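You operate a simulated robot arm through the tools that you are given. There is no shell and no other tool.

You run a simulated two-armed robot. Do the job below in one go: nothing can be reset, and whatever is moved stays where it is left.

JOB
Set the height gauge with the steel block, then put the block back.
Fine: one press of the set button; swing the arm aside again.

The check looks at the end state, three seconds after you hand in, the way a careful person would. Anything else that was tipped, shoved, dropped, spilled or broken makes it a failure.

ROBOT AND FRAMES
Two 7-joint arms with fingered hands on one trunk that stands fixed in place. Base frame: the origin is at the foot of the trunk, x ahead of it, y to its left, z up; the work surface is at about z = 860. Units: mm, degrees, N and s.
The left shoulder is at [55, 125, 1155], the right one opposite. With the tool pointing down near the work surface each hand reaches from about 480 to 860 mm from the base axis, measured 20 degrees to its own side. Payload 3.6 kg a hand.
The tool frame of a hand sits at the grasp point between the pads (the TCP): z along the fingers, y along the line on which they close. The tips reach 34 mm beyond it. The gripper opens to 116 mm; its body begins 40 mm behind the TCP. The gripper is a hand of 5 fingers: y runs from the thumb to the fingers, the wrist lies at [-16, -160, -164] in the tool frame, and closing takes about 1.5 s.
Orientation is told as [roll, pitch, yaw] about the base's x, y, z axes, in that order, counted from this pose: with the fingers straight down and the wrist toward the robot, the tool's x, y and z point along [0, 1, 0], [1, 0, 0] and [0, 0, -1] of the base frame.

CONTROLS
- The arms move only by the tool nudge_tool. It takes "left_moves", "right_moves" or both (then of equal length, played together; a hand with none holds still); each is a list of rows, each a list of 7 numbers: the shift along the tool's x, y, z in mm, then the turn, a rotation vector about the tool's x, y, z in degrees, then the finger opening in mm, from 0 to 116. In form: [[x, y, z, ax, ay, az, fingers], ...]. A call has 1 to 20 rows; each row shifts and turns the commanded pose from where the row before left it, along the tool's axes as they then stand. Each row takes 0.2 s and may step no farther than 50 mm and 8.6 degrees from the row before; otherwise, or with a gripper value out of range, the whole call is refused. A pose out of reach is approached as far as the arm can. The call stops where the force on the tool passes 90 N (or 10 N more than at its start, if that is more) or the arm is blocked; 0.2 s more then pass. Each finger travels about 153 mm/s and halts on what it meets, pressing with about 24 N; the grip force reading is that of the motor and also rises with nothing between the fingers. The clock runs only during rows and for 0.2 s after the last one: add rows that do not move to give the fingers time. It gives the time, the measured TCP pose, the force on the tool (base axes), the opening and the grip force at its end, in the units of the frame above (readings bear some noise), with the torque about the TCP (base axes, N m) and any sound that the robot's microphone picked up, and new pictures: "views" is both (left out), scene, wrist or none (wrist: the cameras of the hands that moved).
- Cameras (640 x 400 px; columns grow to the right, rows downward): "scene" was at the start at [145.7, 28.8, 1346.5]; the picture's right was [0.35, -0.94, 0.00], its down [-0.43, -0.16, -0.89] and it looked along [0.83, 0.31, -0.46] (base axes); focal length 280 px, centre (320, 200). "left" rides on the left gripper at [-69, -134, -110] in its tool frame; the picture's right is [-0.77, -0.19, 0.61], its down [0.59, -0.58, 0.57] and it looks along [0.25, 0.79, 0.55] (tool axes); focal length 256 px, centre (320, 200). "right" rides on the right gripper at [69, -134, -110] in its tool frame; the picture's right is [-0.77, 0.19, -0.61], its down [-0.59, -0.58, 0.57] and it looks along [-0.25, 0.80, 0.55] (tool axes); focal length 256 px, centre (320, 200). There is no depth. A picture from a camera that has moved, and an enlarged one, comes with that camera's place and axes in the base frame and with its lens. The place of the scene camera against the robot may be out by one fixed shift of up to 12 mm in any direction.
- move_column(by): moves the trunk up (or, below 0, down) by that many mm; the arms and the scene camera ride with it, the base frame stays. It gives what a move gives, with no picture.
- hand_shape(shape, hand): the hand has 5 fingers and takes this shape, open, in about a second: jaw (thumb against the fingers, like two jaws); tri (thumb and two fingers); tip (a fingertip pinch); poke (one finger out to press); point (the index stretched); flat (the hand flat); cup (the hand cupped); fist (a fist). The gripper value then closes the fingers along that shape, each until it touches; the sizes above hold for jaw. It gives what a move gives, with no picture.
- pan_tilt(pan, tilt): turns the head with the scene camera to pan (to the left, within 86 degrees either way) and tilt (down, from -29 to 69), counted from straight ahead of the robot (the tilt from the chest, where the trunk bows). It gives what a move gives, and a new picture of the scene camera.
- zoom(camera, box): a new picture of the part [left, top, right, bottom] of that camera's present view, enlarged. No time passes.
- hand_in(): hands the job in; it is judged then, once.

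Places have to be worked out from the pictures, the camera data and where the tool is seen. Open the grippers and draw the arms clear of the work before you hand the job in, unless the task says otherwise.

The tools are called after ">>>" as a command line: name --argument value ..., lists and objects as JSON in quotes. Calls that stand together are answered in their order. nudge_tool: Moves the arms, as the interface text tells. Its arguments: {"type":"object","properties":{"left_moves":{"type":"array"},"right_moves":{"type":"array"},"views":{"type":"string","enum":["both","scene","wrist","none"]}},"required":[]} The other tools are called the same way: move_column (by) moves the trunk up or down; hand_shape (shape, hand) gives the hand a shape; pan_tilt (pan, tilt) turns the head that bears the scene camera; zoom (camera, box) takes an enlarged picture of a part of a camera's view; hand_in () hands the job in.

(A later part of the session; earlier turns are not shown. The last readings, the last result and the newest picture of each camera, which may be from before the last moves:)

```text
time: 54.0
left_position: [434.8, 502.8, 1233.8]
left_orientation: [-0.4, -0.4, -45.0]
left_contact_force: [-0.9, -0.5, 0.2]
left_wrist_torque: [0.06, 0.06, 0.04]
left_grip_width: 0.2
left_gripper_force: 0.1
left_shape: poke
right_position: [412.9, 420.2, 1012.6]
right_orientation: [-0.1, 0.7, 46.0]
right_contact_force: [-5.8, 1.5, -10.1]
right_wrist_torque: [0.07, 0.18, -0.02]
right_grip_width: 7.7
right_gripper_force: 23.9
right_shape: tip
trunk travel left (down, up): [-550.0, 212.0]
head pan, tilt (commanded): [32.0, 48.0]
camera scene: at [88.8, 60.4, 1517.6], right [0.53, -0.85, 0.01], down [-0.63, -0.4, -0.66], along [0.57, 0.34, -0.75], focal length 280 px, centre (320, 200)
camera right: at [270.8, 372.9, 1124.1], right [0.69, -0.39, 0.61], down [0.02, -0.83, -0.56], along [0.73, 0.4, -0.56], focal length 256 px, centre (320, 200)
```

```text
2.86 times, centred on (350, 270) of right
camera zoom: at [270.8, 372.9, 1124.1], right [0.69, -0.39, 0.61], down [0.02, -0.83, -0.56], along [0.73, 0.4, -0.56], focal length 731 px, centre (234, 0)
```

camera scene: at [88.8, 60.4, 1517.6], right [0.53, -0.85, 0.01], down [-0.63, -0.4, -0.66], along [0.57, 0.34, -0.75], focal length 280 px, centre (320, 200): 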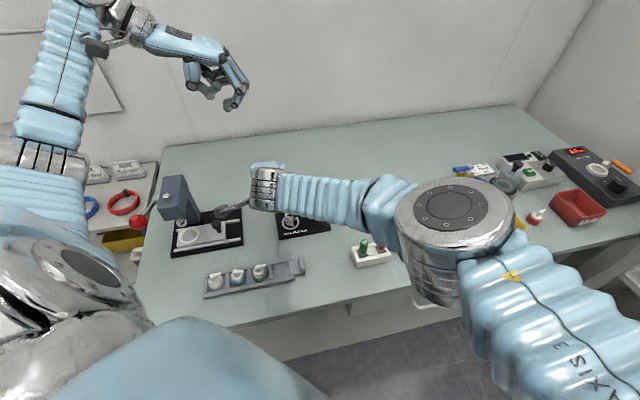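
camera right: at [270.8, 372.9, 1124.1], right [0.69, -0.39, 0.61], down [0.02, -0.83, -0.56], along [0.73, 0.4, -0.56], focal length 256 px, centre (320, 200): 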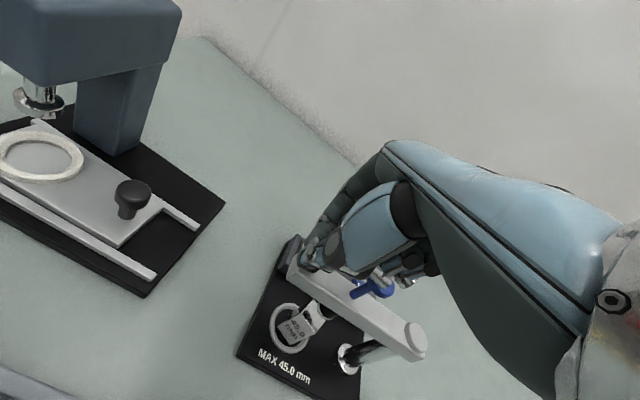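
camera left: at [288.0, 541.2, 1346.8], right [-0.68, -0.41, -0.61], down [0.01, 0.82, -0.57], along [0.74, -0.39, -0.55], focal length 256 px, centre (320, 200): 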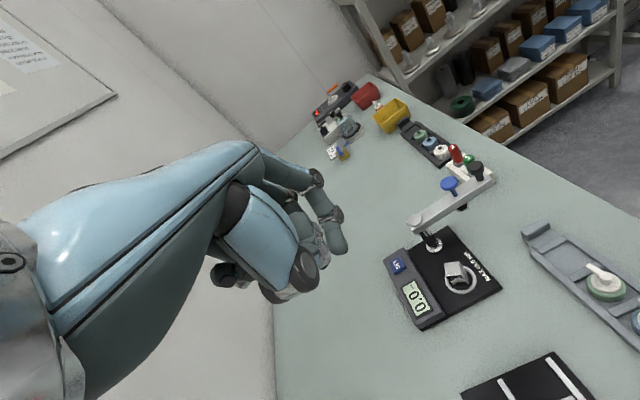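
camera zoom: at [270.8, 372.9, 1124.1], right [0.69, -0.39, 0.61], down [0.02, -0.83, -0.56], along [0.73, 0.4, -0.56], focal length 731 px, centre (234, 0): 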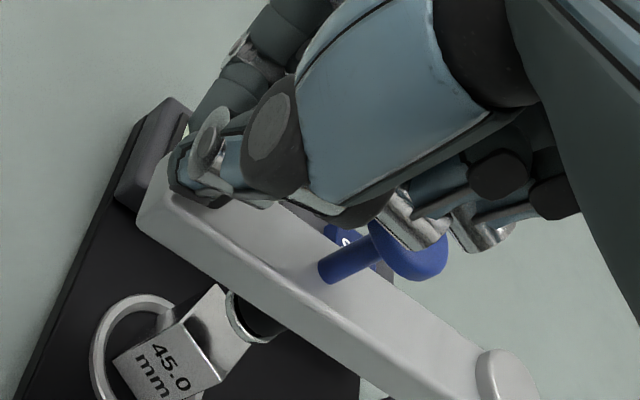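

The readings show a body sway and a slip (grip 7.7 mm, z 1012.6). I hold still one moment and re-read before doing anything.

>>> nudge_tool --right_moves '[[0, 0, 0, 0, 0, 0, 14], [0, 0, 0, 0, 0, 0, 14], [0, 0, 0, 0, 0, 0, 14]]' --views "both"

>>> zoom --camera "right" --box '[260, 200, 440, 340]'

>>> zoom --camera "left" --box '[380, 180, 520, 300]'

```text
time: 54.6
left_position: [425.1, 488.0, 1241.3]
left_orientation: [0.3, 0.0, -44.5]
left_contact_force: [0.5, -1.6, 0.2]
left_wrist_torque: [0.16, 0.03, 0.01]
left_grip_width: 0.0
left_gripper_force: 0.0
left_shape: poke
right_position: [410.4, 418.2, 1020.9]
right_orientation: [1.6, -0.7, 46.0]
right_contact_force: [-30.6, 28.3, -26.4]
right_wrist_torque: [0.81, 0.76, -0.02]
right_grip_width: 5.6
right_gripper_force: 23.6
right_shape: tip
trunk travel left (down, up): [-550.0, 212.0]
head pan, tilt (commanded): [32.0, 48.0]
stopped in row 2 (right hand): the arm was blocked; the commanded pose is now the measured one
camera scene: at [82.4, 96.5, 1518.3], right [0.54, -0.84, 0.03], down [-0.63, -0.42, -0.65], along [0.57, 0.33, -0.76], focal length 280 px, centre (320, 200)
camera right: at [269.3, 366.5, 1131.4], right [0.69, -0.42, 0.59], down [0.01, -0.81, -0.59], along [0.72, 0.41, -0.55], focal length 256 px, centre (320, 200)
```

scene: 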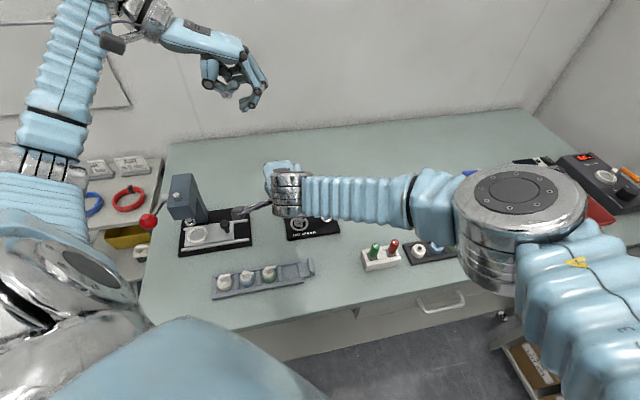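
right: 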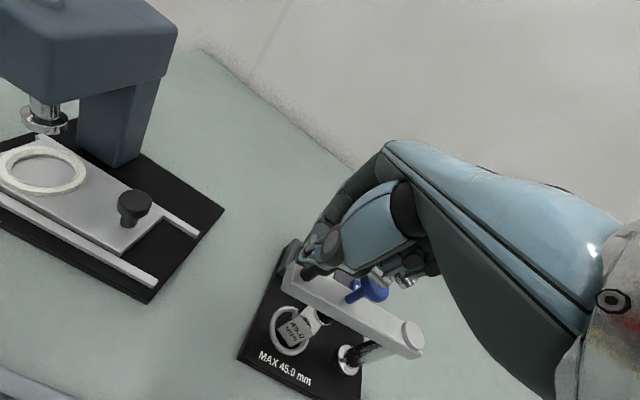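

```text
2.86 times, centred on (350, 270) of right
camera zoom: at [269.3, 366.5, 1131.4], right [0.69, -0.42, 0.59], down [0.01, -0.81, -0.59], along [0.72, 0.41, -0.55], focal length 731 px, centre (234, 0)
```

zoom: 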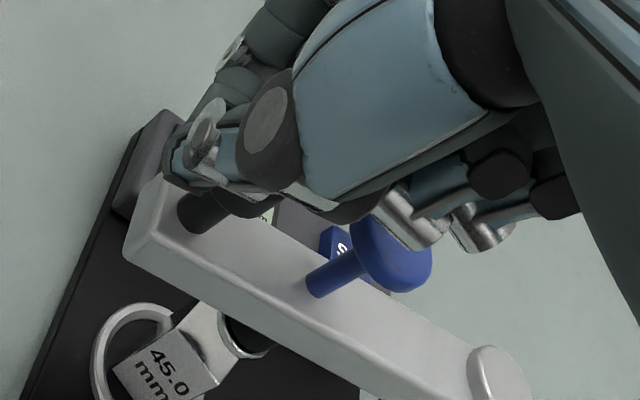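

```text
3.33 times, centred on (450, 240) of left
camera zoom: at [281.0, 533.3, 1351.8], right [-0.67, -0.42, -0.61], down [0.0, 0.83, -0.56], along [0.74, -0.38, -0.55], focal length 853 px, centre (-113, 67)
```

zoom: 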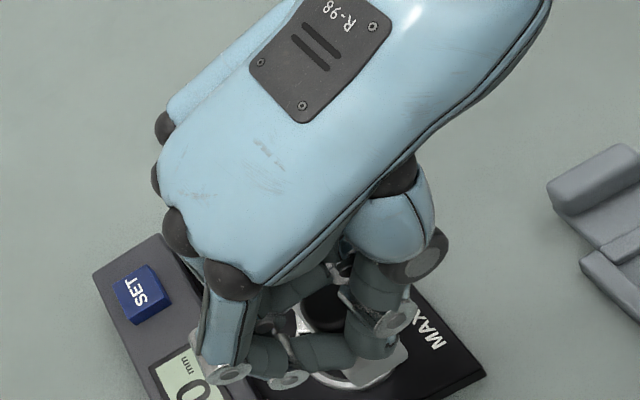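

The trunk appears to have leaned while the hand was anchored on the knob ("arm blocked"). The command has been reset to the measured pose, so I hold for one short row to see whether the force relaxes before releasing.

>>> nudge_tool --right_moves '[[0, 0, 0, 0, 0, 0, 14]]' --views "scene"

```text
time: 54.9
left_position: [429.0, 501.0, 1232.1]
left_orientation: [-2.4, -1.3, -42.1]
left_contact_force: [-2.0, 0.7, -0.7]
left_wrist_torque: [-0.09, -0.12, 0.06]
left_grip_width: 0.0
left_gripper_force: 0.1
left_shape: poke
right_position: [458.3, 417.0, 1035.8]
right_orientation: [1.1, -4.6, 38.6]
right_contact_force: [0.7, 0.5, -0.6]
right_wrist_torque: [-0.06, -0.2, -0.15]
right_grip_width: 4.7
right_gripper_force: 24.6
right_shape: tip
trunk travel left (down, up): [-550.0, 212.0]
head pan, tilt (commanded): [32.0, 48.0]
stopped in row 1 (left hand): the arm was blocked; the commanded pose is now the measured one
camera scene: at [72.0, 166.9, 1517.5], right [0.55, -0.83, 0.08], down [-0.61, -0.47, -0.64], along [0.56, 0.31, -0.77], focal length 280 px, centre (320, 200)
```

scene: 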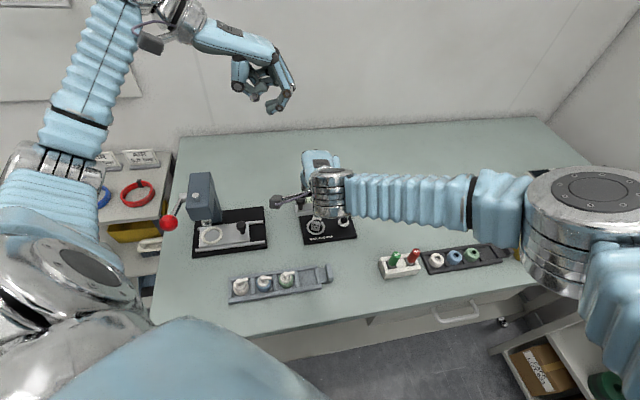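

The trunk is leaning to the left (head camera shifted 128 mm) and the right hand has come off the knob. I immediately lift the right hand clear and bring both arms back toward the right to unload it.

>>> nudge_tool --left_moves '[[-33, 30, -15, 0, 0, 0, 0], [-33, 30, -15, 0, 0, 0, 0], [-33, 30, -15, 0, 0, 0, 0], [-33, 30, 0, 0, 0, 0, 0], [-33, 30, 0, 0, 0, 0, 0]]' --right_moves '[[-15.6, -12.5, -45, 0, 0, 0, 14], [-21.9, -36.7, -25, 0, 0, 0, 14], [-21.9, -36.7, -25, 0, 0, 0, 14], [-21.9, -36.7, -25, 0, 0, 0, 14], [-21.9, -36.7, -25, 0, 0, 0, 14]]' --views "scene"

```text
time: 55.3
left_position: [482.3, 350.5, 1252.8]
left_orientation: [2.4, 2.4, -47.1]
left_contact_force: [-0.9, -2.2, -0.2]
left_wrist_torque: [-0.01, -0.01, 0.0]
left_grip_width: 0.3
left_gripper_force: 0.1
left_shape: poke
right_position: [513.9, 284.6, 1061.4]
right_orientation: [6.4, -8.1, 29.7]
right_contact_force: [-1.1, -0.5, -1.5]
right_wrist_torque: [0.08, -0.08, -0.01]
right_grip_width: 6.9
right_gripper_force: 24.0
right_shape: tip
trunk travel left (down, up): [-550.0, 212.0]
head pan, tilt (commanded): [32.0, 48.0]
stopped in row 1 (left hand): the arm was blocked; the commanded pose is now the measured one
camera scene: at [107.6, 115.0, 1518.5], right [0.53, -0.85, 0.04], down [-0.64, -0.43, -0.64], along [0.56, 0.32, -0.77], focal length 280 px, centre (320, 200)
```

scene: 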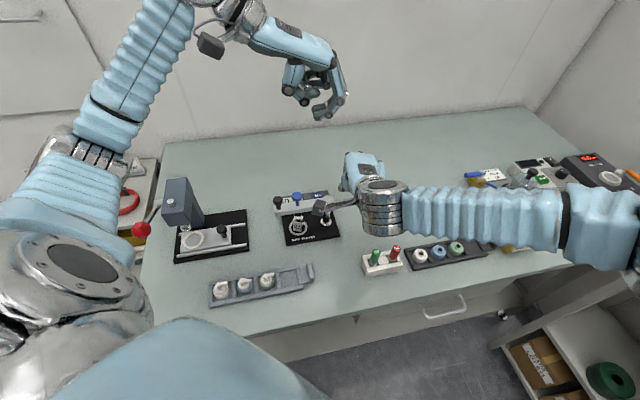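

The trunk is swinging back upright (camera y 115). I let everything settle with hold rows, lifting the right hand slightly for clearance.

>>> nudge_tool --left_moves '[[0, 0, 0, 0, 0, 0, 0], [0, 0, 0, 0, 0, 0, 0]]' --right_moves '[[0, 0, -20, 0, 0, 0, 14], [0, 0, -20, 0, 0, 0, 14]]' --views "scene"

```text
time: 55.6
left_position: [446.8, 249.8, 1287.6]
left_orientation: [5.5, 5.1, -45.2]
left_contact_force: [0.1, 1.6, 1.5]
left_wrist_torque: [-0.18, 0.01, -0.16]
left_grip_width: 0.2
left_gripper_force: 0.1
left_shape: poke
right_position: [499.0, 186.1, 1104.1]
right_orientation: [9.1, -12.4, 29.7]
right_contact_force: [3.7, 3.2, -0.7]
right_wrist_torque: [-0.17, 0.13, 0.03]
right_grip_width: 6.8
right_gripper_force: 24.0
right_shape: tip
trunk travel left (down, up): [-550.0, 212.0]
head pan, tilt (commanded): [32.0, 48.0]
stopped in row 1 (left hand): the arm was blocked; the commanded pose is now the measured one
camera scene: at [96.3, -18.0, 1521.3], right [0.52, -0.85, -0.04], down [-0.64, -0.36, -0.68], along [0.57, 0.37, -0.73], focal length 280 px, centre (320, 200)
```

scene: 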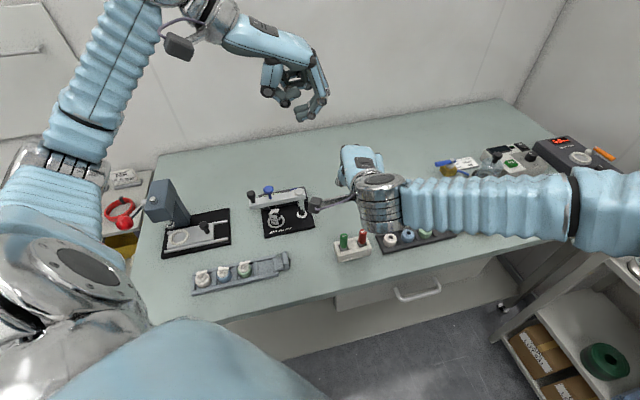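

The trunk has overshot slightly to the right (camera y −18); it is rocking. I keep holding until it damps out.

>>> nudge_tool --left_moves '[[0, 0, 0, 0, 0, 0, 0]]' --right_moves '[[0, 0, 0, 0, 0, 0, 14]]' --views "scene"

```text
time: 56.2
left_position: [451.4, 395.7, 1247.1]
left_orientation: [-0.3, 0.9, -43.8]
left_contact_force: [1.1, -2.8, -0.7]
left_wrist_torque: [0.27, 0.06, 0.15]
left_grip_width: 0.0
left_gripper_force: 0.1
left_shape: poke
right_position: [503.0, 313.3, 1074.5]
right_orientation: [3.8, -9.0, 31.3]
right_contact_force: [-2.7, -2.9, 2.7]
right_wrist_torque: [0.04, -0.13, -0.01]
right_grip_width: 7.0
right_gripper_force: 24.0
right_shape: tip
trunk travel left (down, up): [-550.0, 212.0]
head pan, tilt (commanded): [32.0, 48.0]
stopped in row 1 (left hand): the arm was blocked; the commanded pose is now the measured one
camera scene: at [89.2, 130.1, 1517.6], right [0.53, -0.84, 0.05], down [-0.63, -0.44, -0.64], along [0.56, 0.31, -0.76], focal length 280 px, centre (320, 200)
```

scene: 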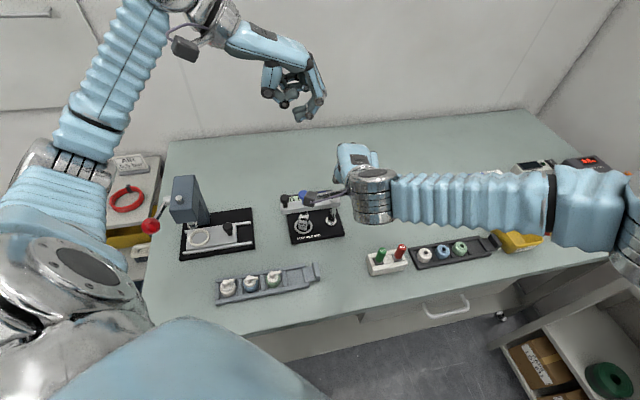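

It is rocking with a ~1.2 s period. I keep holding (and lifting the right hand a little) to let it damp.

>>> nudge_tool --right_moves '[[0, 0, -25, 0, 0, 0, 14]]' --views "none"

```text
time: 56.6
left_position: [458.6, 287.6, 1275.6]
left_orientation: [9.9, 2.5, -47.5]
left_contact_force: [1.5, -7.4, 0.7]
left_wrist_torque: [0.5, 0.08, 0.04]
left_grip_width: 0.0
left_gripper_force: 0.0
left_shape: poke
right_position: [496.5, 207.2, 1085.2]
right_orientation: [12.3, -5.2, 23.8]
right_contact_force: [-25.6, -1.7, -18.5]
right_wrist_torque: [1.15, -1.62, -1.3]
right_grip_width: 6.9
right_gripper_force: 24.1
right_shape: tip
trunk travel left (down, up): [-550.0, 212.0]
head pan, tilt (commanded): [32.0, 48.0]
stopped in row 1 (right hand): the arm was blocked; the commanded pose is now the measured one
```

A contact-like force appeared on the right; I check the pictures without letting time pass.

>>> zoom --camera "scene" --box '[0, 0, 640, 400]'

>>> zoom --camera "right" --box '[0, 0, 640, 400]'

>>> zoom --camera "left" --box '[0, 0, 640, 400]'

```text
1.00 times, centred on (320, 200) of scene (not enlarged: the box is as wide or as high as the picture)
camera zoom: at [92.2, 125.1, 1518.1], right [0.53, -0.85, 0.05], down [-0.63, -0.43, -0.64], along [0.57, 0.31, -0.76], focal length 280 px, centre (320, 200)
```

zoom: 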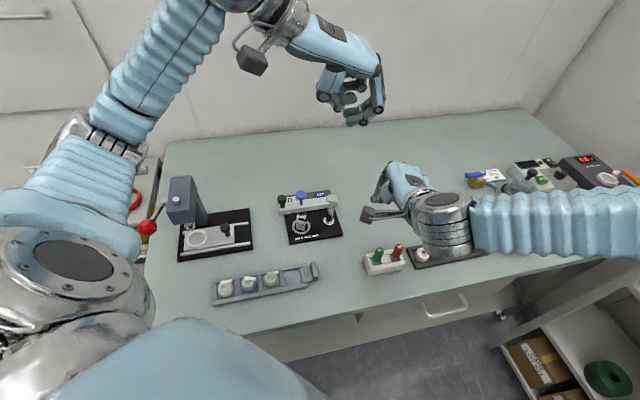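

```text
1.00 times, centred on (320, 200) of right (not enlarged: the box is as wide or as high as the picture)
camera zoom: at [345.7, 188.7, 1194.7], right [0.49, -0.75, 0.45], down [-0.29, -0.62, -0.73], along [0.82, 0.23, -0.52], focal length 256 px, centre (320, 200)
```

zoom: 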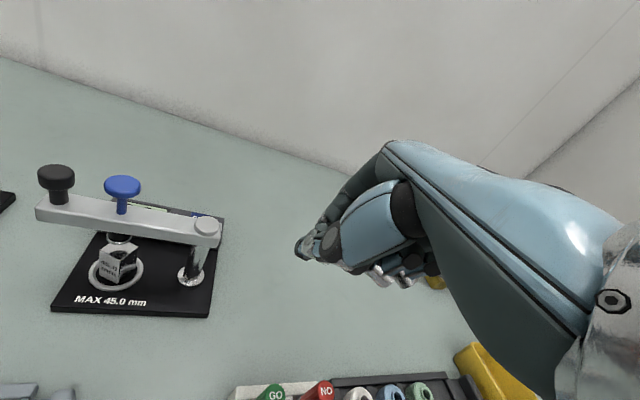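

```text
1.00 times, centred on (320, 200) of left (not enlarged: the box is as wide or as high as the picture)
camera zoom: at [307.8, 325.1, 1378.5], right [-0.63, -0.28, -0.73], down [0.1, 0.9, -0.43], along [0.77, -0.34, -0.54], focal length 256 px, centre (320, 200)
```

zoom: 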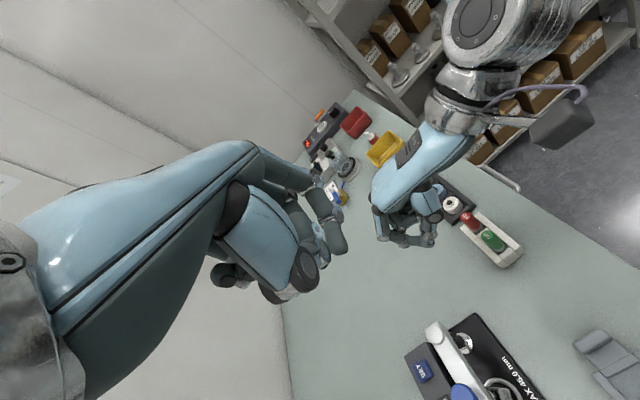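

The block still stands in the ring and the gauge arm now lies over it. To let the rocking die without commanding the arms, I pass time with a neutral head command.

>>> pan_tilt --pan 32 --tilt 47

```text
time: 57.2
left_position: [449.6, 276.2, 1271.1]
left_orientation: [5.6, 4.0, -44.9]
left_contact_force: [-0.8, -0.8, 1.7]
left_wrist_torque: [0.04, -0.06, 0.03]
left_grip_width: 0.0
left_gripper_force: 0.0
left_shape: poke
right_position: [516.2, 184.4, 1111.1]
right_orientation: [8.6, -10.9, 26.6]
right_contact_force: [-9.9, 8.2, -6.2]
right_wrist_torque: [-0.21, -0.75, -0.57]
right_grip_width: 7.2
right_gripper_force: 23.9
right_shape: tip
trunk travel left (down, up): [-550.0, 212.0]
head pan, tilt (commanded): [32.0, 47.0]
camera scene: at [87.1, -17.9, 1522.5], right [0.53, -0.85, -0.03], down [-0.62, -0.36, -0.7], along [0.58, 0.39, -0.72], focal length 280 px, centre (320, 200)
```

scene: 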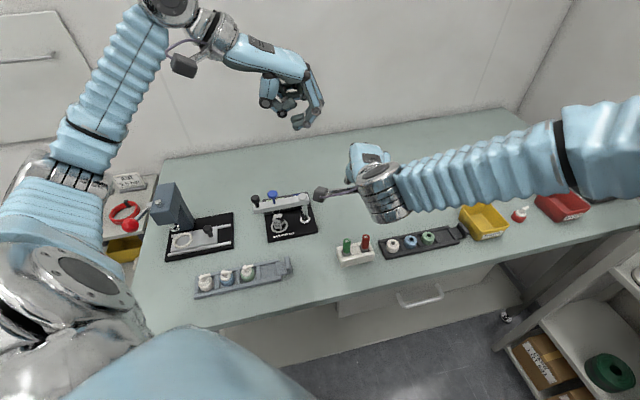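

>>> pan_tilt --pan 32 --tilt 48

>>> pan_tilt --pan 32 --tilt 47

>>> pan_tilt --pan 32 --tilt 48

```text
time: 57.8
left_position: [451.6, 309.4, 1274.5]
left_orientation: [9.1, 1.8, -47.3]
left_contact_force: [-0.3, 2.1, 3.2]
left_wrist_torque: [-0.07, 0.01, -0.06]
left_grip_width: 0.0
left_gripper_force: 0.0
left_shape: poke
right_position: [498.1, 232.4, 1097.7]
right_orientation: [9.9, -6.6, 25.3]
right_contact_force: [-7.6, 37.9, 33.3]
right_wrist_torque: [-3.73, 0.31, -1.15]
right_grip_width: 7.0
right_gripper_force: 23.6
right_shape: tip
trunk travel left (down, up): [-550.0, 212.0]
head pan, tilt (commanded): [32.0, 48.0]
camera scene: at [86.0, 147.0, 1517.5], right [0.53, -0.85, 0.06], down [-0.63, -0.44, -0.64], along [0.57, 0.3, -0.77], focal length 280 px, centre (320, 200)
```

scene: 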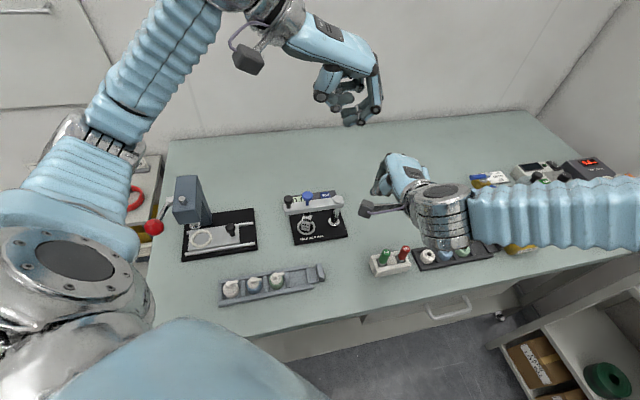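

```text
time: 58.4
left_position: [450.5, 250.9, 1278.5]
left_orientation: [6.3, 5.0, -45.1]
left_contact_force: [0.9, -2.3, -0.2]
left_wrist_torque: [0.16, -0.02, -0.02]
left_grip_width: 0.2
left_gripper_force: 0.0
left_shape: poke
right_position: [522.4, 164.4, 1116.4]
right_orientation: [7.6, -12.0, 26.7]
right_contact_force: [-7.6, -2.3, -19.8]
right_wrist_torque: [0.9, -1.09, -0.4]
right_grip_width: 7.0
right_gripper_force: 24.1
right_shape: tip
trunk travel left (down, up): [-550.0, 212.0]
head pan, tilt (commanded): [32.0, 47.0]
camera scene: at [87.1, -15.7, 1522.5], right [0.53, -0.85, -0.03], down [-0.62, -0.36, -0.7], along [0.58, 0.39, -0.72], focal length 280 px, centre (320, 200)
```

scene: 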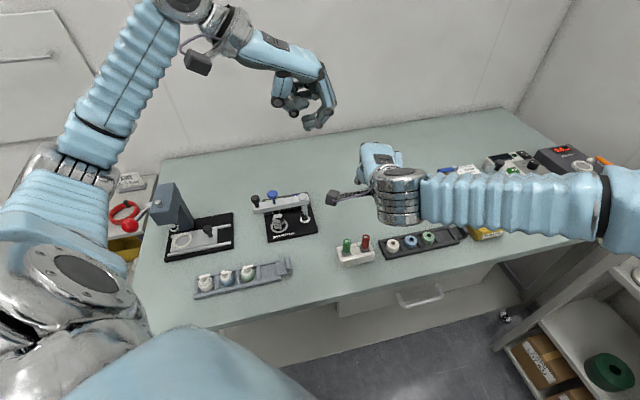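

```text
time: 59.0
left_position: [448.2, 319.0, 1263.3]
left_orientation: [6.6, 2.6, -46.9]
left_contact_force: [-6.4, 4.6, 1.8]
left_wrist_torque: [-0.22, -0.41, 0.05]
left_grip_width: 0.2
left_gripper_force: 0.0
left_shape: poke
right_position: [521.7, 210.2, 1100.3]
right_orientation: [3.0, -8.4, 26.3]
right_contact_force: [17.4, -7.2, 15.2]
right_wrist_torque: [-0.51, 1.05, 0.95]
right_grip_width: 7.3
right_gripper_force: 23.8
right_shape: tip
trunk travel left (down, up): [-550.0, 212.0]
head pan, tilt (commanded): [32.0, 48.0]
camera scene: at [87.2, 152.9, 1517.8], right [0.53, -0.85, 0.06], down [-0.63, -0.44, -0.64], along [0.57, 0.3, -0.77], focal length 280 px, centre (320, 200)
```

scene: 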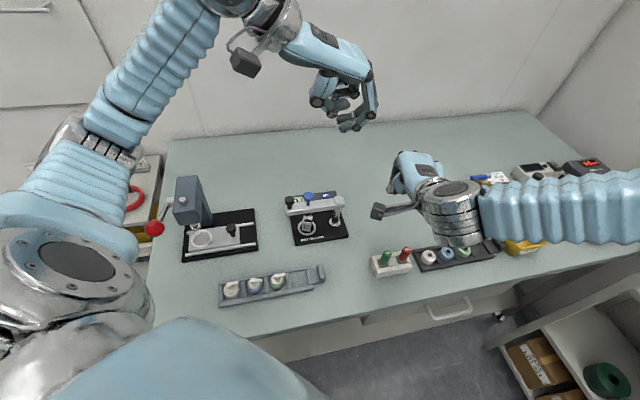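

The rocking persists (camera y −16 ↔ 153): the raised trunk with arms in this posture is oscillating. I retract both arms toward their comfortable starting postures in small steps to calm it.

>>> nudge_tool --left_moves '[[10, -18, -30, 0, 0, -6, 0], [10, -18, -30, 0, 0, -6, 0], [10, -18, -30, 0, 0, -6, 0], [0, 0, 0, 0, 0, 0, 0]]' --right_moves '[[-27, -24, -30, 0, 0, 5, 14], [-27, -24, -30, 0, 0, 5, 14], [-27, -24, -30, 0, 0, 5, 14], [0, 0, 0, 0, 0, 0, 14]]' --views "scene"

```text
time: 59.4
left_position: [440.5, 234.3, 1298.3]
left_orientation: [16.0, 3.3, -45.4]
left_contact_force: [-1.0, -1.2, -0.3]
left_wrist_torque: [0.05, -0.14, 0.0]
left_grip_width: 0.0
left_gripper_force: 0.1
left_shape: poke
right_position: [471.6, 148.4, 1127.4]
right_orientation: [19.9, -9.8, 26.2]
right_contact_force: [1.1, 2.4, 6.5]
right_wrist_torque: [-0.57, 0.24, -0.03]
right_grip_width: 7.4
right_gripper_force: 24.3
right_shape: tip
trunk travel left (down, up): [-550.0, 212.0]
head pan, tilt (commanded): [32.0, 48.0]
stopped in row 1 (left hand): the arm was blocked; the commanded pose is now the measured one
camera scene: at [83.8, 107.7, 1518.0], right [0.52, -0.85, 0.04], down [-0.63, -0.42, -0.65], along [0.57, 0.32, -0.76], focal length 280 px, centre (320, 200)
```

scene: 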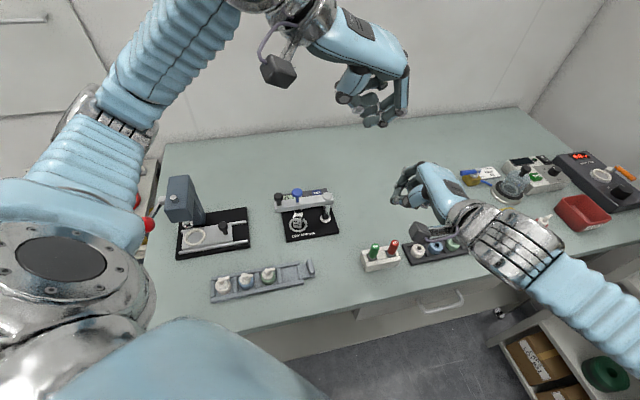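

>>> nudge_tool --left_moves '[[20, -20, -25, -4, -4, 0, 0], [20, -20, -25, -4, -4, 0, 0], [20, -20, -25, -4, -4, 0, 0]]' --right_moves '[[-28, -4, -36, 3, -6, 2, 14], [-28, -4, -36, 3, -6, 2, 14], [-28, -4, -36, 3, -6, 2, 14]]' --views "scene"

```text
time: 59.7
left_position: [444.2, 130.8, 1327.1]
left_orientation: [15.6, 5.4, -45.7]
left_contact_force: [-1.6, -0.8, 1.3]
left_wrist_torque: [-0.03, -0.09, -0.12]
left_grip_width: 0.0
left_gripper_force: 0.1
left_shape: poke
right_position: [500.7, 27.0, 1147.7]
right_orientation: [14.2, -13.0, 26.9]
right_contact_force: [3.2, 1.2, 3.4]
right_wrist_torque: [-0.16, 0.22, 0.04]
right_grip_width: 7.3
right_gripper_force: 24.0
right_shape: tip
trunk travel left (down, up): [-550.0, 212.0]
head pan, tilt (commanded): [32.0, 48.0]
stopped in row 1 (left hand): the arm was blocked; the commanded pose is now the measured one
camera scene: at [88.5, -19.1, 1520.9], right [0.52, -0.85, -0.03], down [-0.64, -0.36, -0.68], along [0.57, 0.37, -0.73], focal length 280 px, centre (320, 200)
```

scene: 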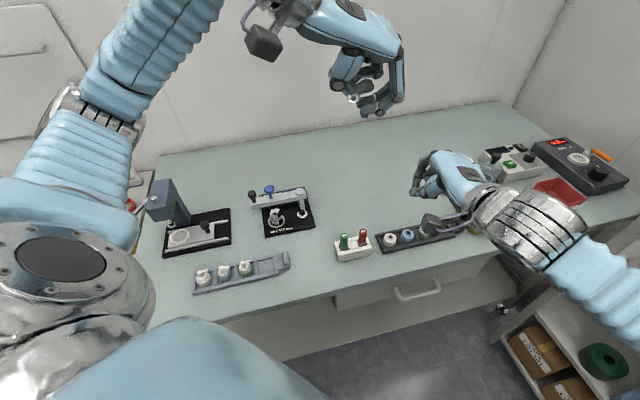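

>>> pan_tilt --pan 32 --tilt 48

>>> pan_tilt --pan 32 --tilt 48

>>> pan_tilt --pan 32 --tilt 48

```text
time: 60.3
left_position: [442.4, 250.3, 1308.6]
left_orientation: [11.4, 2.5, -44.4]
left_contact_force: [1.7, -0.2, -1.4]
left_wrist_torque: [0.05, 0.07, 0.08]
left_grip_width: 0.0
left_gripper_force: 0.0
left_shape: poke
right_position: [498.9, 132.3, 1143.5]
right_orientation: [9.7, -10.8, 28.8]
right_contact_force: [-3.0, 1.1, 1.9]
right_wrist_torque: [-0.09, -0.09, -0.05]
right_grip_width: 7.0
right_gripper_force: 24.3
right_shape: tip
trunk travel left (down, up): [-550.0, 212.0]
head pan, tilt (commanded): [32.0, 48.0]
camera scene: at [87.1, 109.8, 1518.0], right [0.53, -0.84, 0.04], down [-0.63, -0.43, -0.65], along [0.57, 0.32, -0.76], focal length 280 px, centre (320, 200)
```

scene: 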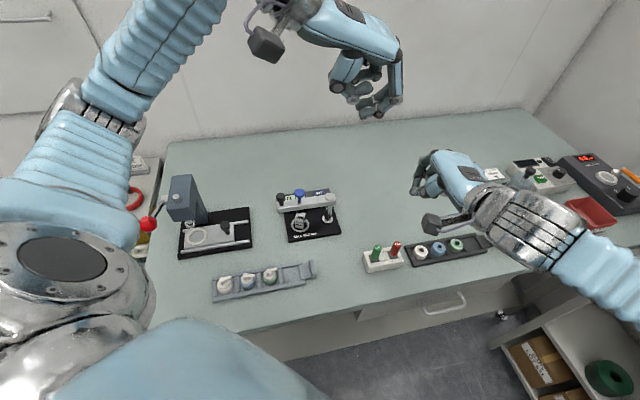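

```text
time: 60.9
left_position: [438.1, 151.2, 1320.2]
left_orientation: [15.4, 5.3, -44.8]
left_contact_force: [-1.6, -1.9, -0.3]
left_wrist_torque: [0.18, -0.05, -0.04]
left_grip_width: 0.0
left_gripper_force: 0.1
left_shape: poke
right_position: [497.8, 40.4, 1144.1]
right_orientation: [13.0, -12.6, 27.6]
right_contact_force: [3.2, -0.2, -1.8]
right_wrist_torque: [0.09, 0.06, 0.05]
right_grip_width: 7.4
right_gripper_force: 23.8
right_shape: tip
trunk travel left (down, up): [-550.0, 212.0]
head pan, tilt (commanded): [32.0, 48.0]
camera scene: at [86.4, 34.3, 1517.4], right [0.53, -0.85, 0.0], down [-0.63, -0.39, -0.67], along [0.57, 0.36, -0.74], focal length 280 px, centre (320, 200)
```

scene: 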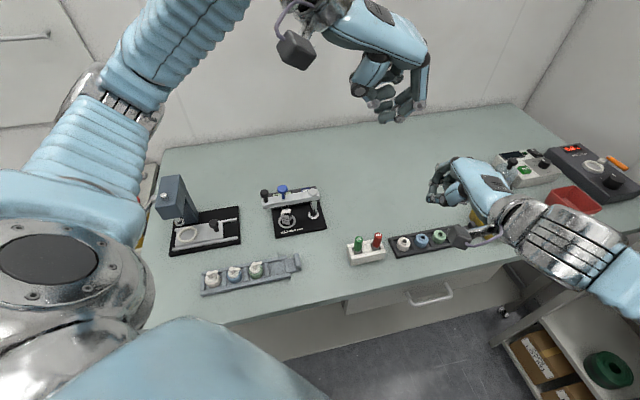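

```text
time: 61.5
left_position: [441.0, 236.9, 1308.7]
left_orientation: [12.1, 2.9, -44.2]
left_contact_force: [1.8, 0.9, -1.6]
left_wrist_torque: [-0.01, 0.12, 0.04]
left_grip_width: 0.0
left_gripper_force: 0.1
left_shape: poke
right_position: [497.0, 121.3, 1142.6]
right_orientation: [9.9, -11.0, 29.0]
right_contact_force: [-3.4, 1.9, 0.5]
right_wrist_torque: [-0.12, -0.12, -0.12]
right_grip_width: 7.4
right_gripper_force: 24.3
right_shape: tip
trunk travel left (down, up): [-550.0, 212.0]
head pan, tilt (commanded): [32.0, 48.0]
camera scene: at [86.5, 63.6, 1517.3], right [0.53, -0.85, 0.01], down [-0.63, -0.41, -0.66], along [0.57, 0.34, -0.75], focal length 280 px, centre (320, 200)
```

scene: 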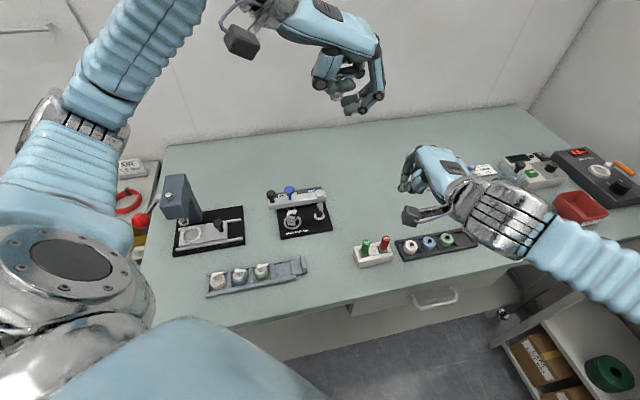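

The rocking is now decaying (110 → 34 → 64). I let more time pass.

>>> pan_tilt --pan 32 --tilt 48

>>> pan_tilt --pan 32 --tilt 48

>>> pan_tilt --pan 32 --tilt 48

>>> pan_tilt --pan 32 --tilt 48

```text
time: 62.1
left_position: [437.3, 182.9, 1316.5]
left_orientation: [14.9, 3.9, -44.3]
left_contact_force: [0.3, 0.0, 0.0]
left_wrist_torque: [-0.05, 0.04, -0.02]
left_grip_width: 0.1
left_gripper_force: 0.1
left_shape: poke
right_position: [494.6, 63.8, 1147.5]
right_orientation: [12.4, -12.3, 28.5]
right_contact_force: [1.7, -0.5, -1.1]
right_wrist_torque: [0.04, 0.04, 0.07]
right_grip_width: 7.5
right_gripper_force: 23.5
right_shape: tip
trunk travel left (down, up): [-550.0, 212.0]
head pan, tilt (commanded): [32.0, 48.0]
camera scene: at [86.2, 74.7, 1518.1], right [0.53, -0.85, 0.02], down [-0.63, -0.41, -0.66], along [0.57, 0.34, -0.75], focal length 280 px, centre (320, 200)
```

scene: 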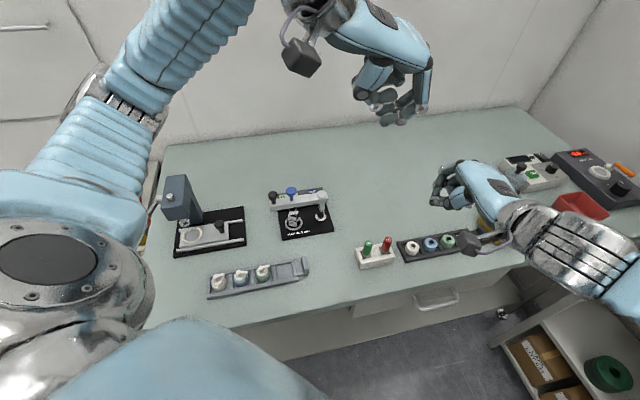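

```text
time: 62.7
left_position: [439.9, 215.0, 1313.5]
left_orientation: [13.1, 3.5, -44.3]
left_contact_force: [0.6, -0.8, -0.4]
left_wrist_torque: [0.09, 0.02, 0.05]
left_grip_width: 0.0
left_gripper_force: 0.1
left_shape: poke
right_position: [498.5, 99.0, 1143.8]
right_orientation: [10.5, -11.5, 28.7]
right_contact_force: [-1.4, -0.4, 1.3]
right_wrist_torque: [0.0, -0.04, -0.02]
right_grip_width: 7.3
right_gripper_force: 23.7
right_shape: tip
trunk travel left (down, up): [-550.0, 212.0]
head pan, tilt (commanded): [32.0, 48.0]
camera scene: at [85.9, 26.5, 1518.2], right [0.53, -0.85, -0.01], down [-0.63, -0.39, -0.67], along [0.57, 0.36, -0.74], focal length 280 px, centre (320, 200)
```

scene: 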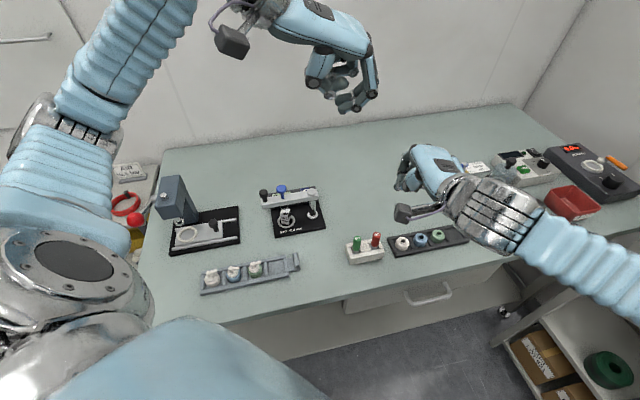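

```text
time: 63.3
left_position: [437.5, 199.0, 1314.2]
left_orientation: [14.4, 3.5, -44.1]
left_contact_force: [-0.6, 0.9, -0.8]
left_wrist_torque: [-0.09, -0.02, -0.03]
left_grip_width: 0.0
left_gripper_force: 0.0
left_shape: poke
right_position: [491.3, 79.3, 1149.3]
right_orientation: [12.1, -12.0, 28.8]
right_contact_force: [-0.7, 0.4, -0.6]
right_wrist_torque: [-0.08, -0.05, -0.06]
right_grip_width: 7.1
right_gripper_force: 24.1
right_shape: tip
trunk travel left (down, up): [-550.0, 212.0]
head pan, tilt (commanded): [32.0, 48.0]
camera scene: at [86.7, 94.5, 1518.2], right [0.53, -0.85, 0.03], down [-0.63, -0.42, -0.65], along [0.57, 0.33, -0.76], focal length 280 px, centre (320, 200)
```

scene: 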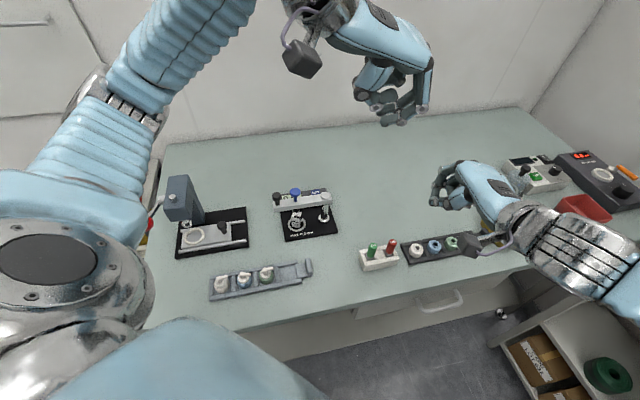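

```text
time: 63.9
left_position: [440.4, 196.8, 1319.5]
left_orientation: [13.7, 3.8, -44.4]
left_contact_force: [-0.4, -0.8, 1.2]
left_wrist_torque: [0.02, -0.02, 0.03]
left_grip_width: 0.2
left_gripper_force: 0.0
left_shape: poke
right_position: [499.1, 85.4, 1145.9]
right_orientation: [11.0, -11.7, 28.6]
right_contact_force: [-0.1, 0.8, -0.2]
right_wrist_torque: [0.01, 0.0, -0.02]
right_grip_width: 7.2
right_gripper_force: 23.3
right_shape: tip
trunk travel left (down, up): [-550.0, 212.0]
head pan, tilt (commanded): [32.0, 48.0]
camera scene: at [86.0, 7.6, 1519.7], right [0.53, -0.85, -0.02], down [-0.63, -0.38, -0.68], along [0.57, 0.37, -0.74], focal length 280 px, centre (320, 200)
```

scene: 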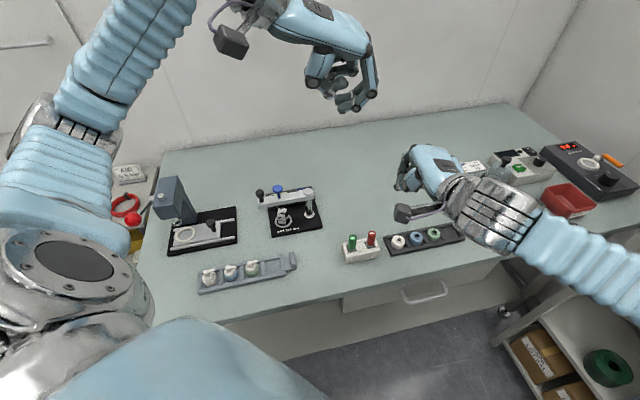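

The hands settle but the tall trunk keeps rocking. Lowering the column (arms ride with it) should stiffen things; both hands are well above everything, so I lower by 100 mm.

>>> move_column --by -100

>>> pan_tilt --pan 32 --tilt 48

```text
time: 64.6
left_position: [435.6, 142.3, 1260.5]
left_orientation: [15.1, 6.4, -43.3]
left_contact_force: [-1.3, -0.5, -0.7]
left_wrist_torque: [-0.01, -0.05, -0.03]
left_grip_width: 0.0
left_gripper_force: 0.0
left_shape: poke
right_position: [491.4, 19.8, 1099.6]
right_orientation: [14.2, -13.2, 27.7]
right_contact_force: [1.0, -0.8, -0.6]
right_wrist_torque: [0.05, 0.02, 0.05]
right_grip_width: 7.3
right_gripper_force: 24.3
right_shape: tip
trunk travel left (down, up): [-505.0, 257.0]
head pan, tilt (commanded): [32.0, 48.0]
stopped: the arm was blocked; the commanded pose is now the measured one
```

```text
time: 65.2
left_position: [439.4, 164.7, 1281.6]
left_orientation: [16.7, 3.9, -44.1]
left_contact_force: [0.3, 0.1, 2.0]
left_wrist_torque: [0.11, 0.03, 0.06]
left_grip_width: 0.1
left_gripper_force: 0.1
left_shape: poke
right_position: [493.1, 56.1, 1100.3]
right_orientation: [12.7, -12.6, 28.6]
right_contact_force: [-1.1, 0.8, 0.2]
right_wrist_torque: [-0.04, -0.04, 0.05]
right_grip_width: 7.5
right_gripper_force: 24.6
right_shape: tip
trunk travel left (down, up): [-505.0, 257.0]
head pan, tilt (commanded): [32.0, 48.0]
camera scene: at [90.9, 8.5, 1474.9], right [0.53, -0.85, -0.02], down [-0.63, -0.38, -0.68], along [0.57, 0.37, -0.74], focal length 280 px, centre (320, 200)
```

scene: 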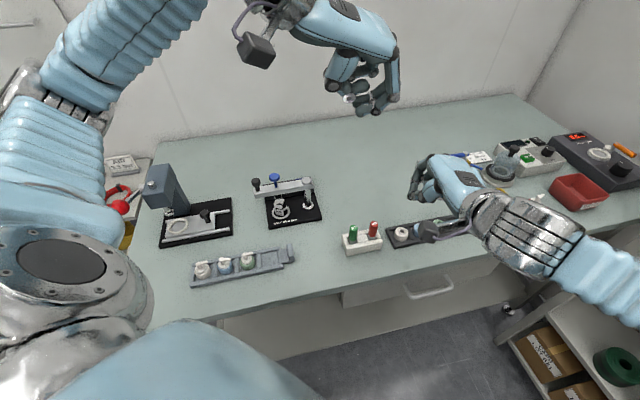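

>>> pan_tilt --pan 32 --tilt 48

>>> pan_tilt --pan 32 --tilt 48

>>> pan_tilt --pan 32 --tilt 48

>>> pan_tilt --pan 32 --tilt 48

```text
time: 65.8
left_position: [434.0, 161.3, 1259.3]
left_orientation: [14.9, 5.8, -42.9]
left_contact_force: [-0.1, 0.8, 0.0]
left_wrist_torque: [-0.09, 0.02, -0.05]
left_grip_width: 0.0
left_gripper_force: 0.0
left_shape: poke
right_position: [487.8, 39.9, 1102.9]
right_orientation: [13.9, -12.8, 28.6]
right_contact_force: [-0.5, 0.6, 0.0]
right_wrist_torque: [-0.06, -0.03, -0.05]
right_grip_width: 6.9
right_gripper_force: 24.3
right_shape: tip
trunk travel left (down, up): [-505.0, 257.0]
head pan, tilt (commanded): [32.0, 48.0]
camera scene: at [91.8, 98.5, 1473.3], right [0.53, -0.85, 0.03], down [-0.63, -0.42, -0.65], along [0.57, 0.32, -0.76], focal length 280 px, centre (320, 200)
```

scene: 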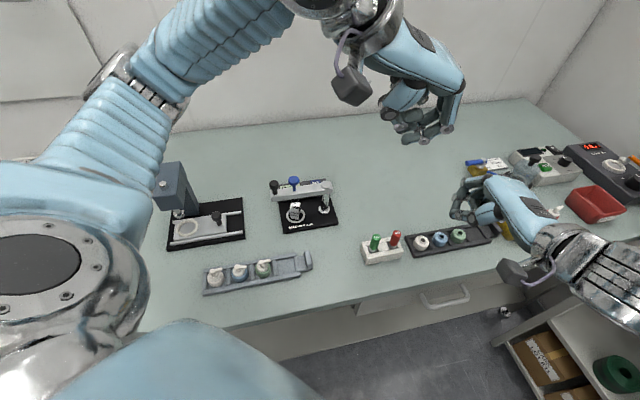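

```text
time: 66.4
left_position: [437.6, 148.5, 1281.3]
left_orientation: [16.7, 4.9, -43.9]
left_contact_force: [-0.1, -0.2, 2.8]
left_wrist_torque: [0.1, 0.04, 0.03]
left_grip_width: 0.0
left_gripper_force: 0.1
left_shape: poke
right_position: [493.0, 40.0, 1101.9]
right_orientation: [13.2, -12.8, 28.4]
right_contact_force: [0.2, 0.4, 0.7]
right_wrist_torque: [-0.02, -0.03, -0.05]
right_grip_width: 7.5
right_gripper_force: 23.7
right_shape: tip
trunk travel left (down, up): [-505.0, 257.0]
head pan, tilt (commanded): [32.0, 48.0]
camera scene: at [91.2, -8.1, 1475.9], right [0.53, -0.85, -0.03], down [-0.63, -0.37, -0.68], along [0.57, 0.38, -0.73], focal length 280 px, centre (320, 200)
```

scene: 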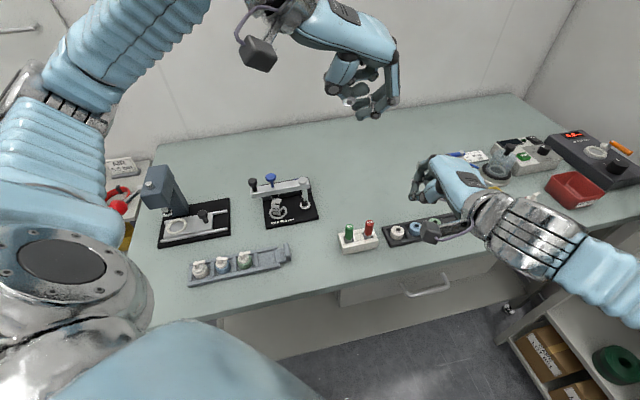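

```text
time: 67.0
left_position: [434.1, 169.6, 1260.0]
left_orientation: [14.5, 5.6, -42.8]
left_contact_force: [0.7, 1.0, 0.0]
left_wrist_torque: [-0.1, -0.03, -0.03]
left_grip_width: 0.2
left_gripper_force: 0.1
left_shape: poke
right_position: [490.3, 45.1, 1102.9]
right_orientation: [13.3, -12.6, 28.4]
right_contact_force: [-0.2, -0.2, -0.7]
right_wrist_torque: [0.01, 0.0, 0.02]
right_grip_width: 7.4
right_gripper_force: 23.7
right_shape: tip
trunk travel left (down, up): [-505.0, 257.0]
head pan, tilt (commanded): [32.0, 48.0]
camera scene: at [92.0, 105.2, 1473.3], right [0.53, -0.85, 0.04], down [-0.63, -0.42, -0.65], along [0.57, 0.32, -0.76], focal length 280 px, centre (320, 200)
```

scene: 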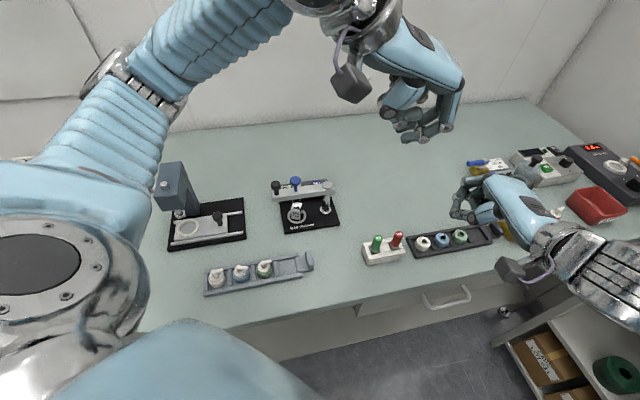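

```text
time: 67.6
left_position: [437.3, 142.9, 1274.6]
left_orientation: [16.0, 5.8, -44.0]
left_contact_force: [0.2, -1.9, -0.5]
left_wrist_torque: [0.02, 0.0, -0.01]
left_grip_width: 0.0
left_gripper_force: 0.0
left_shape: poke
right_position: [493.3, 32.5, 1102.5]
right_orientation: [13.4, -13.0, 28.2]
right_contact_force: [0.3, -0.4, -0.9]
right_wrist_torque: [0.03, 0.06, 0.02]
right_grip_width: 7.2
right_gripper_force: 24.0
right_shape: tip
trunk travel left (down, up): [-505.0, 257.0]
head pan, tilt (commanded): [32.0, 48.0]
camera scene: at [91.4, -11.8, 1476.1], right [0.53, -0.85, -0.03], down [-0.63, -0.37, -0.68], along [0.57, 0.38, -0.73], focal length 280 px, centre (320, 200)
```

scene: 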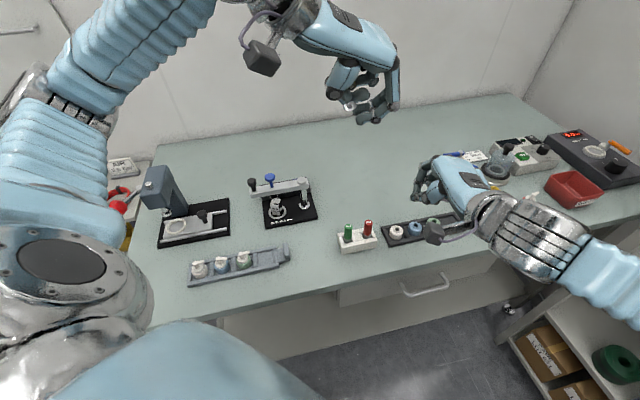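

The left hand has drifted across to the right side, a poor posture that may be feeding the rocking. I move it back toward its comfortable left side.

>>> nudge_tool --left_moves '[[32, -32, 0, -3, -3, 0, 0], [32, -32, 0, -3, -3, 0, 0], [32, -32, 0, -3, -3, 0, 0], [32, -32, 0, 0, 0, 0, 0], [32, -32, 0, 0, 0, 0, 0]]' --views "scene"

```text
time: 67.9
left_position: [435.1, 250.4, 1262.6]
left_orientation: [11.7, 2.4, -43.4]
left_contact_force: [1.1, -0.9, 0.2]
left_wrist_torque: [0.1, 0.05, 0.09]
left_grip_width: 0.0
left_gripper_force: 0.0
left_shape: poke
right_position: [492.5, 112.4, 1099.1]
right_orientation: [10.5, -11.3, 29.5]
right_contact_force: [-1.4, -0.4, 0.2]
right_wrist_torque: [-0.01, -0.08, -0.02]
right_grip_width: 7.3
right_gripper_force: 24.5
right_shape: tip
trunk travel left (down, up): [-505.0, 257.0]
head pan, tilt (commanded): [32.0, 48.0]
stopped in row 1 (left hand): the arm was blocked; the commanded pose is now the measured one
camera scene: at [89.9, 94.5, 1473.3], right [0.54, -0.84, 0.03], down [-0.63, -0.42, -0.65], along [0.56, 0.33, -0.76], focal length 280 px, centre (320, 200)
```

scene: 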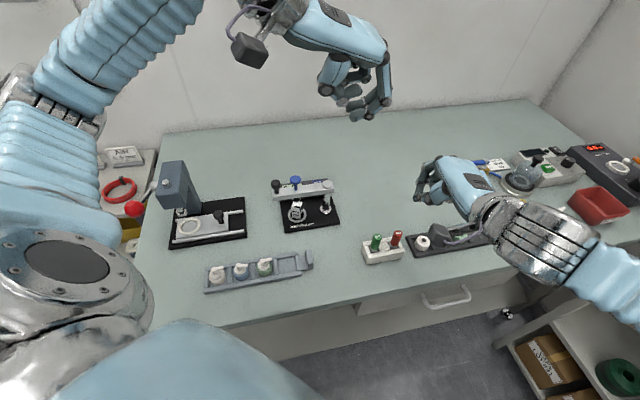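

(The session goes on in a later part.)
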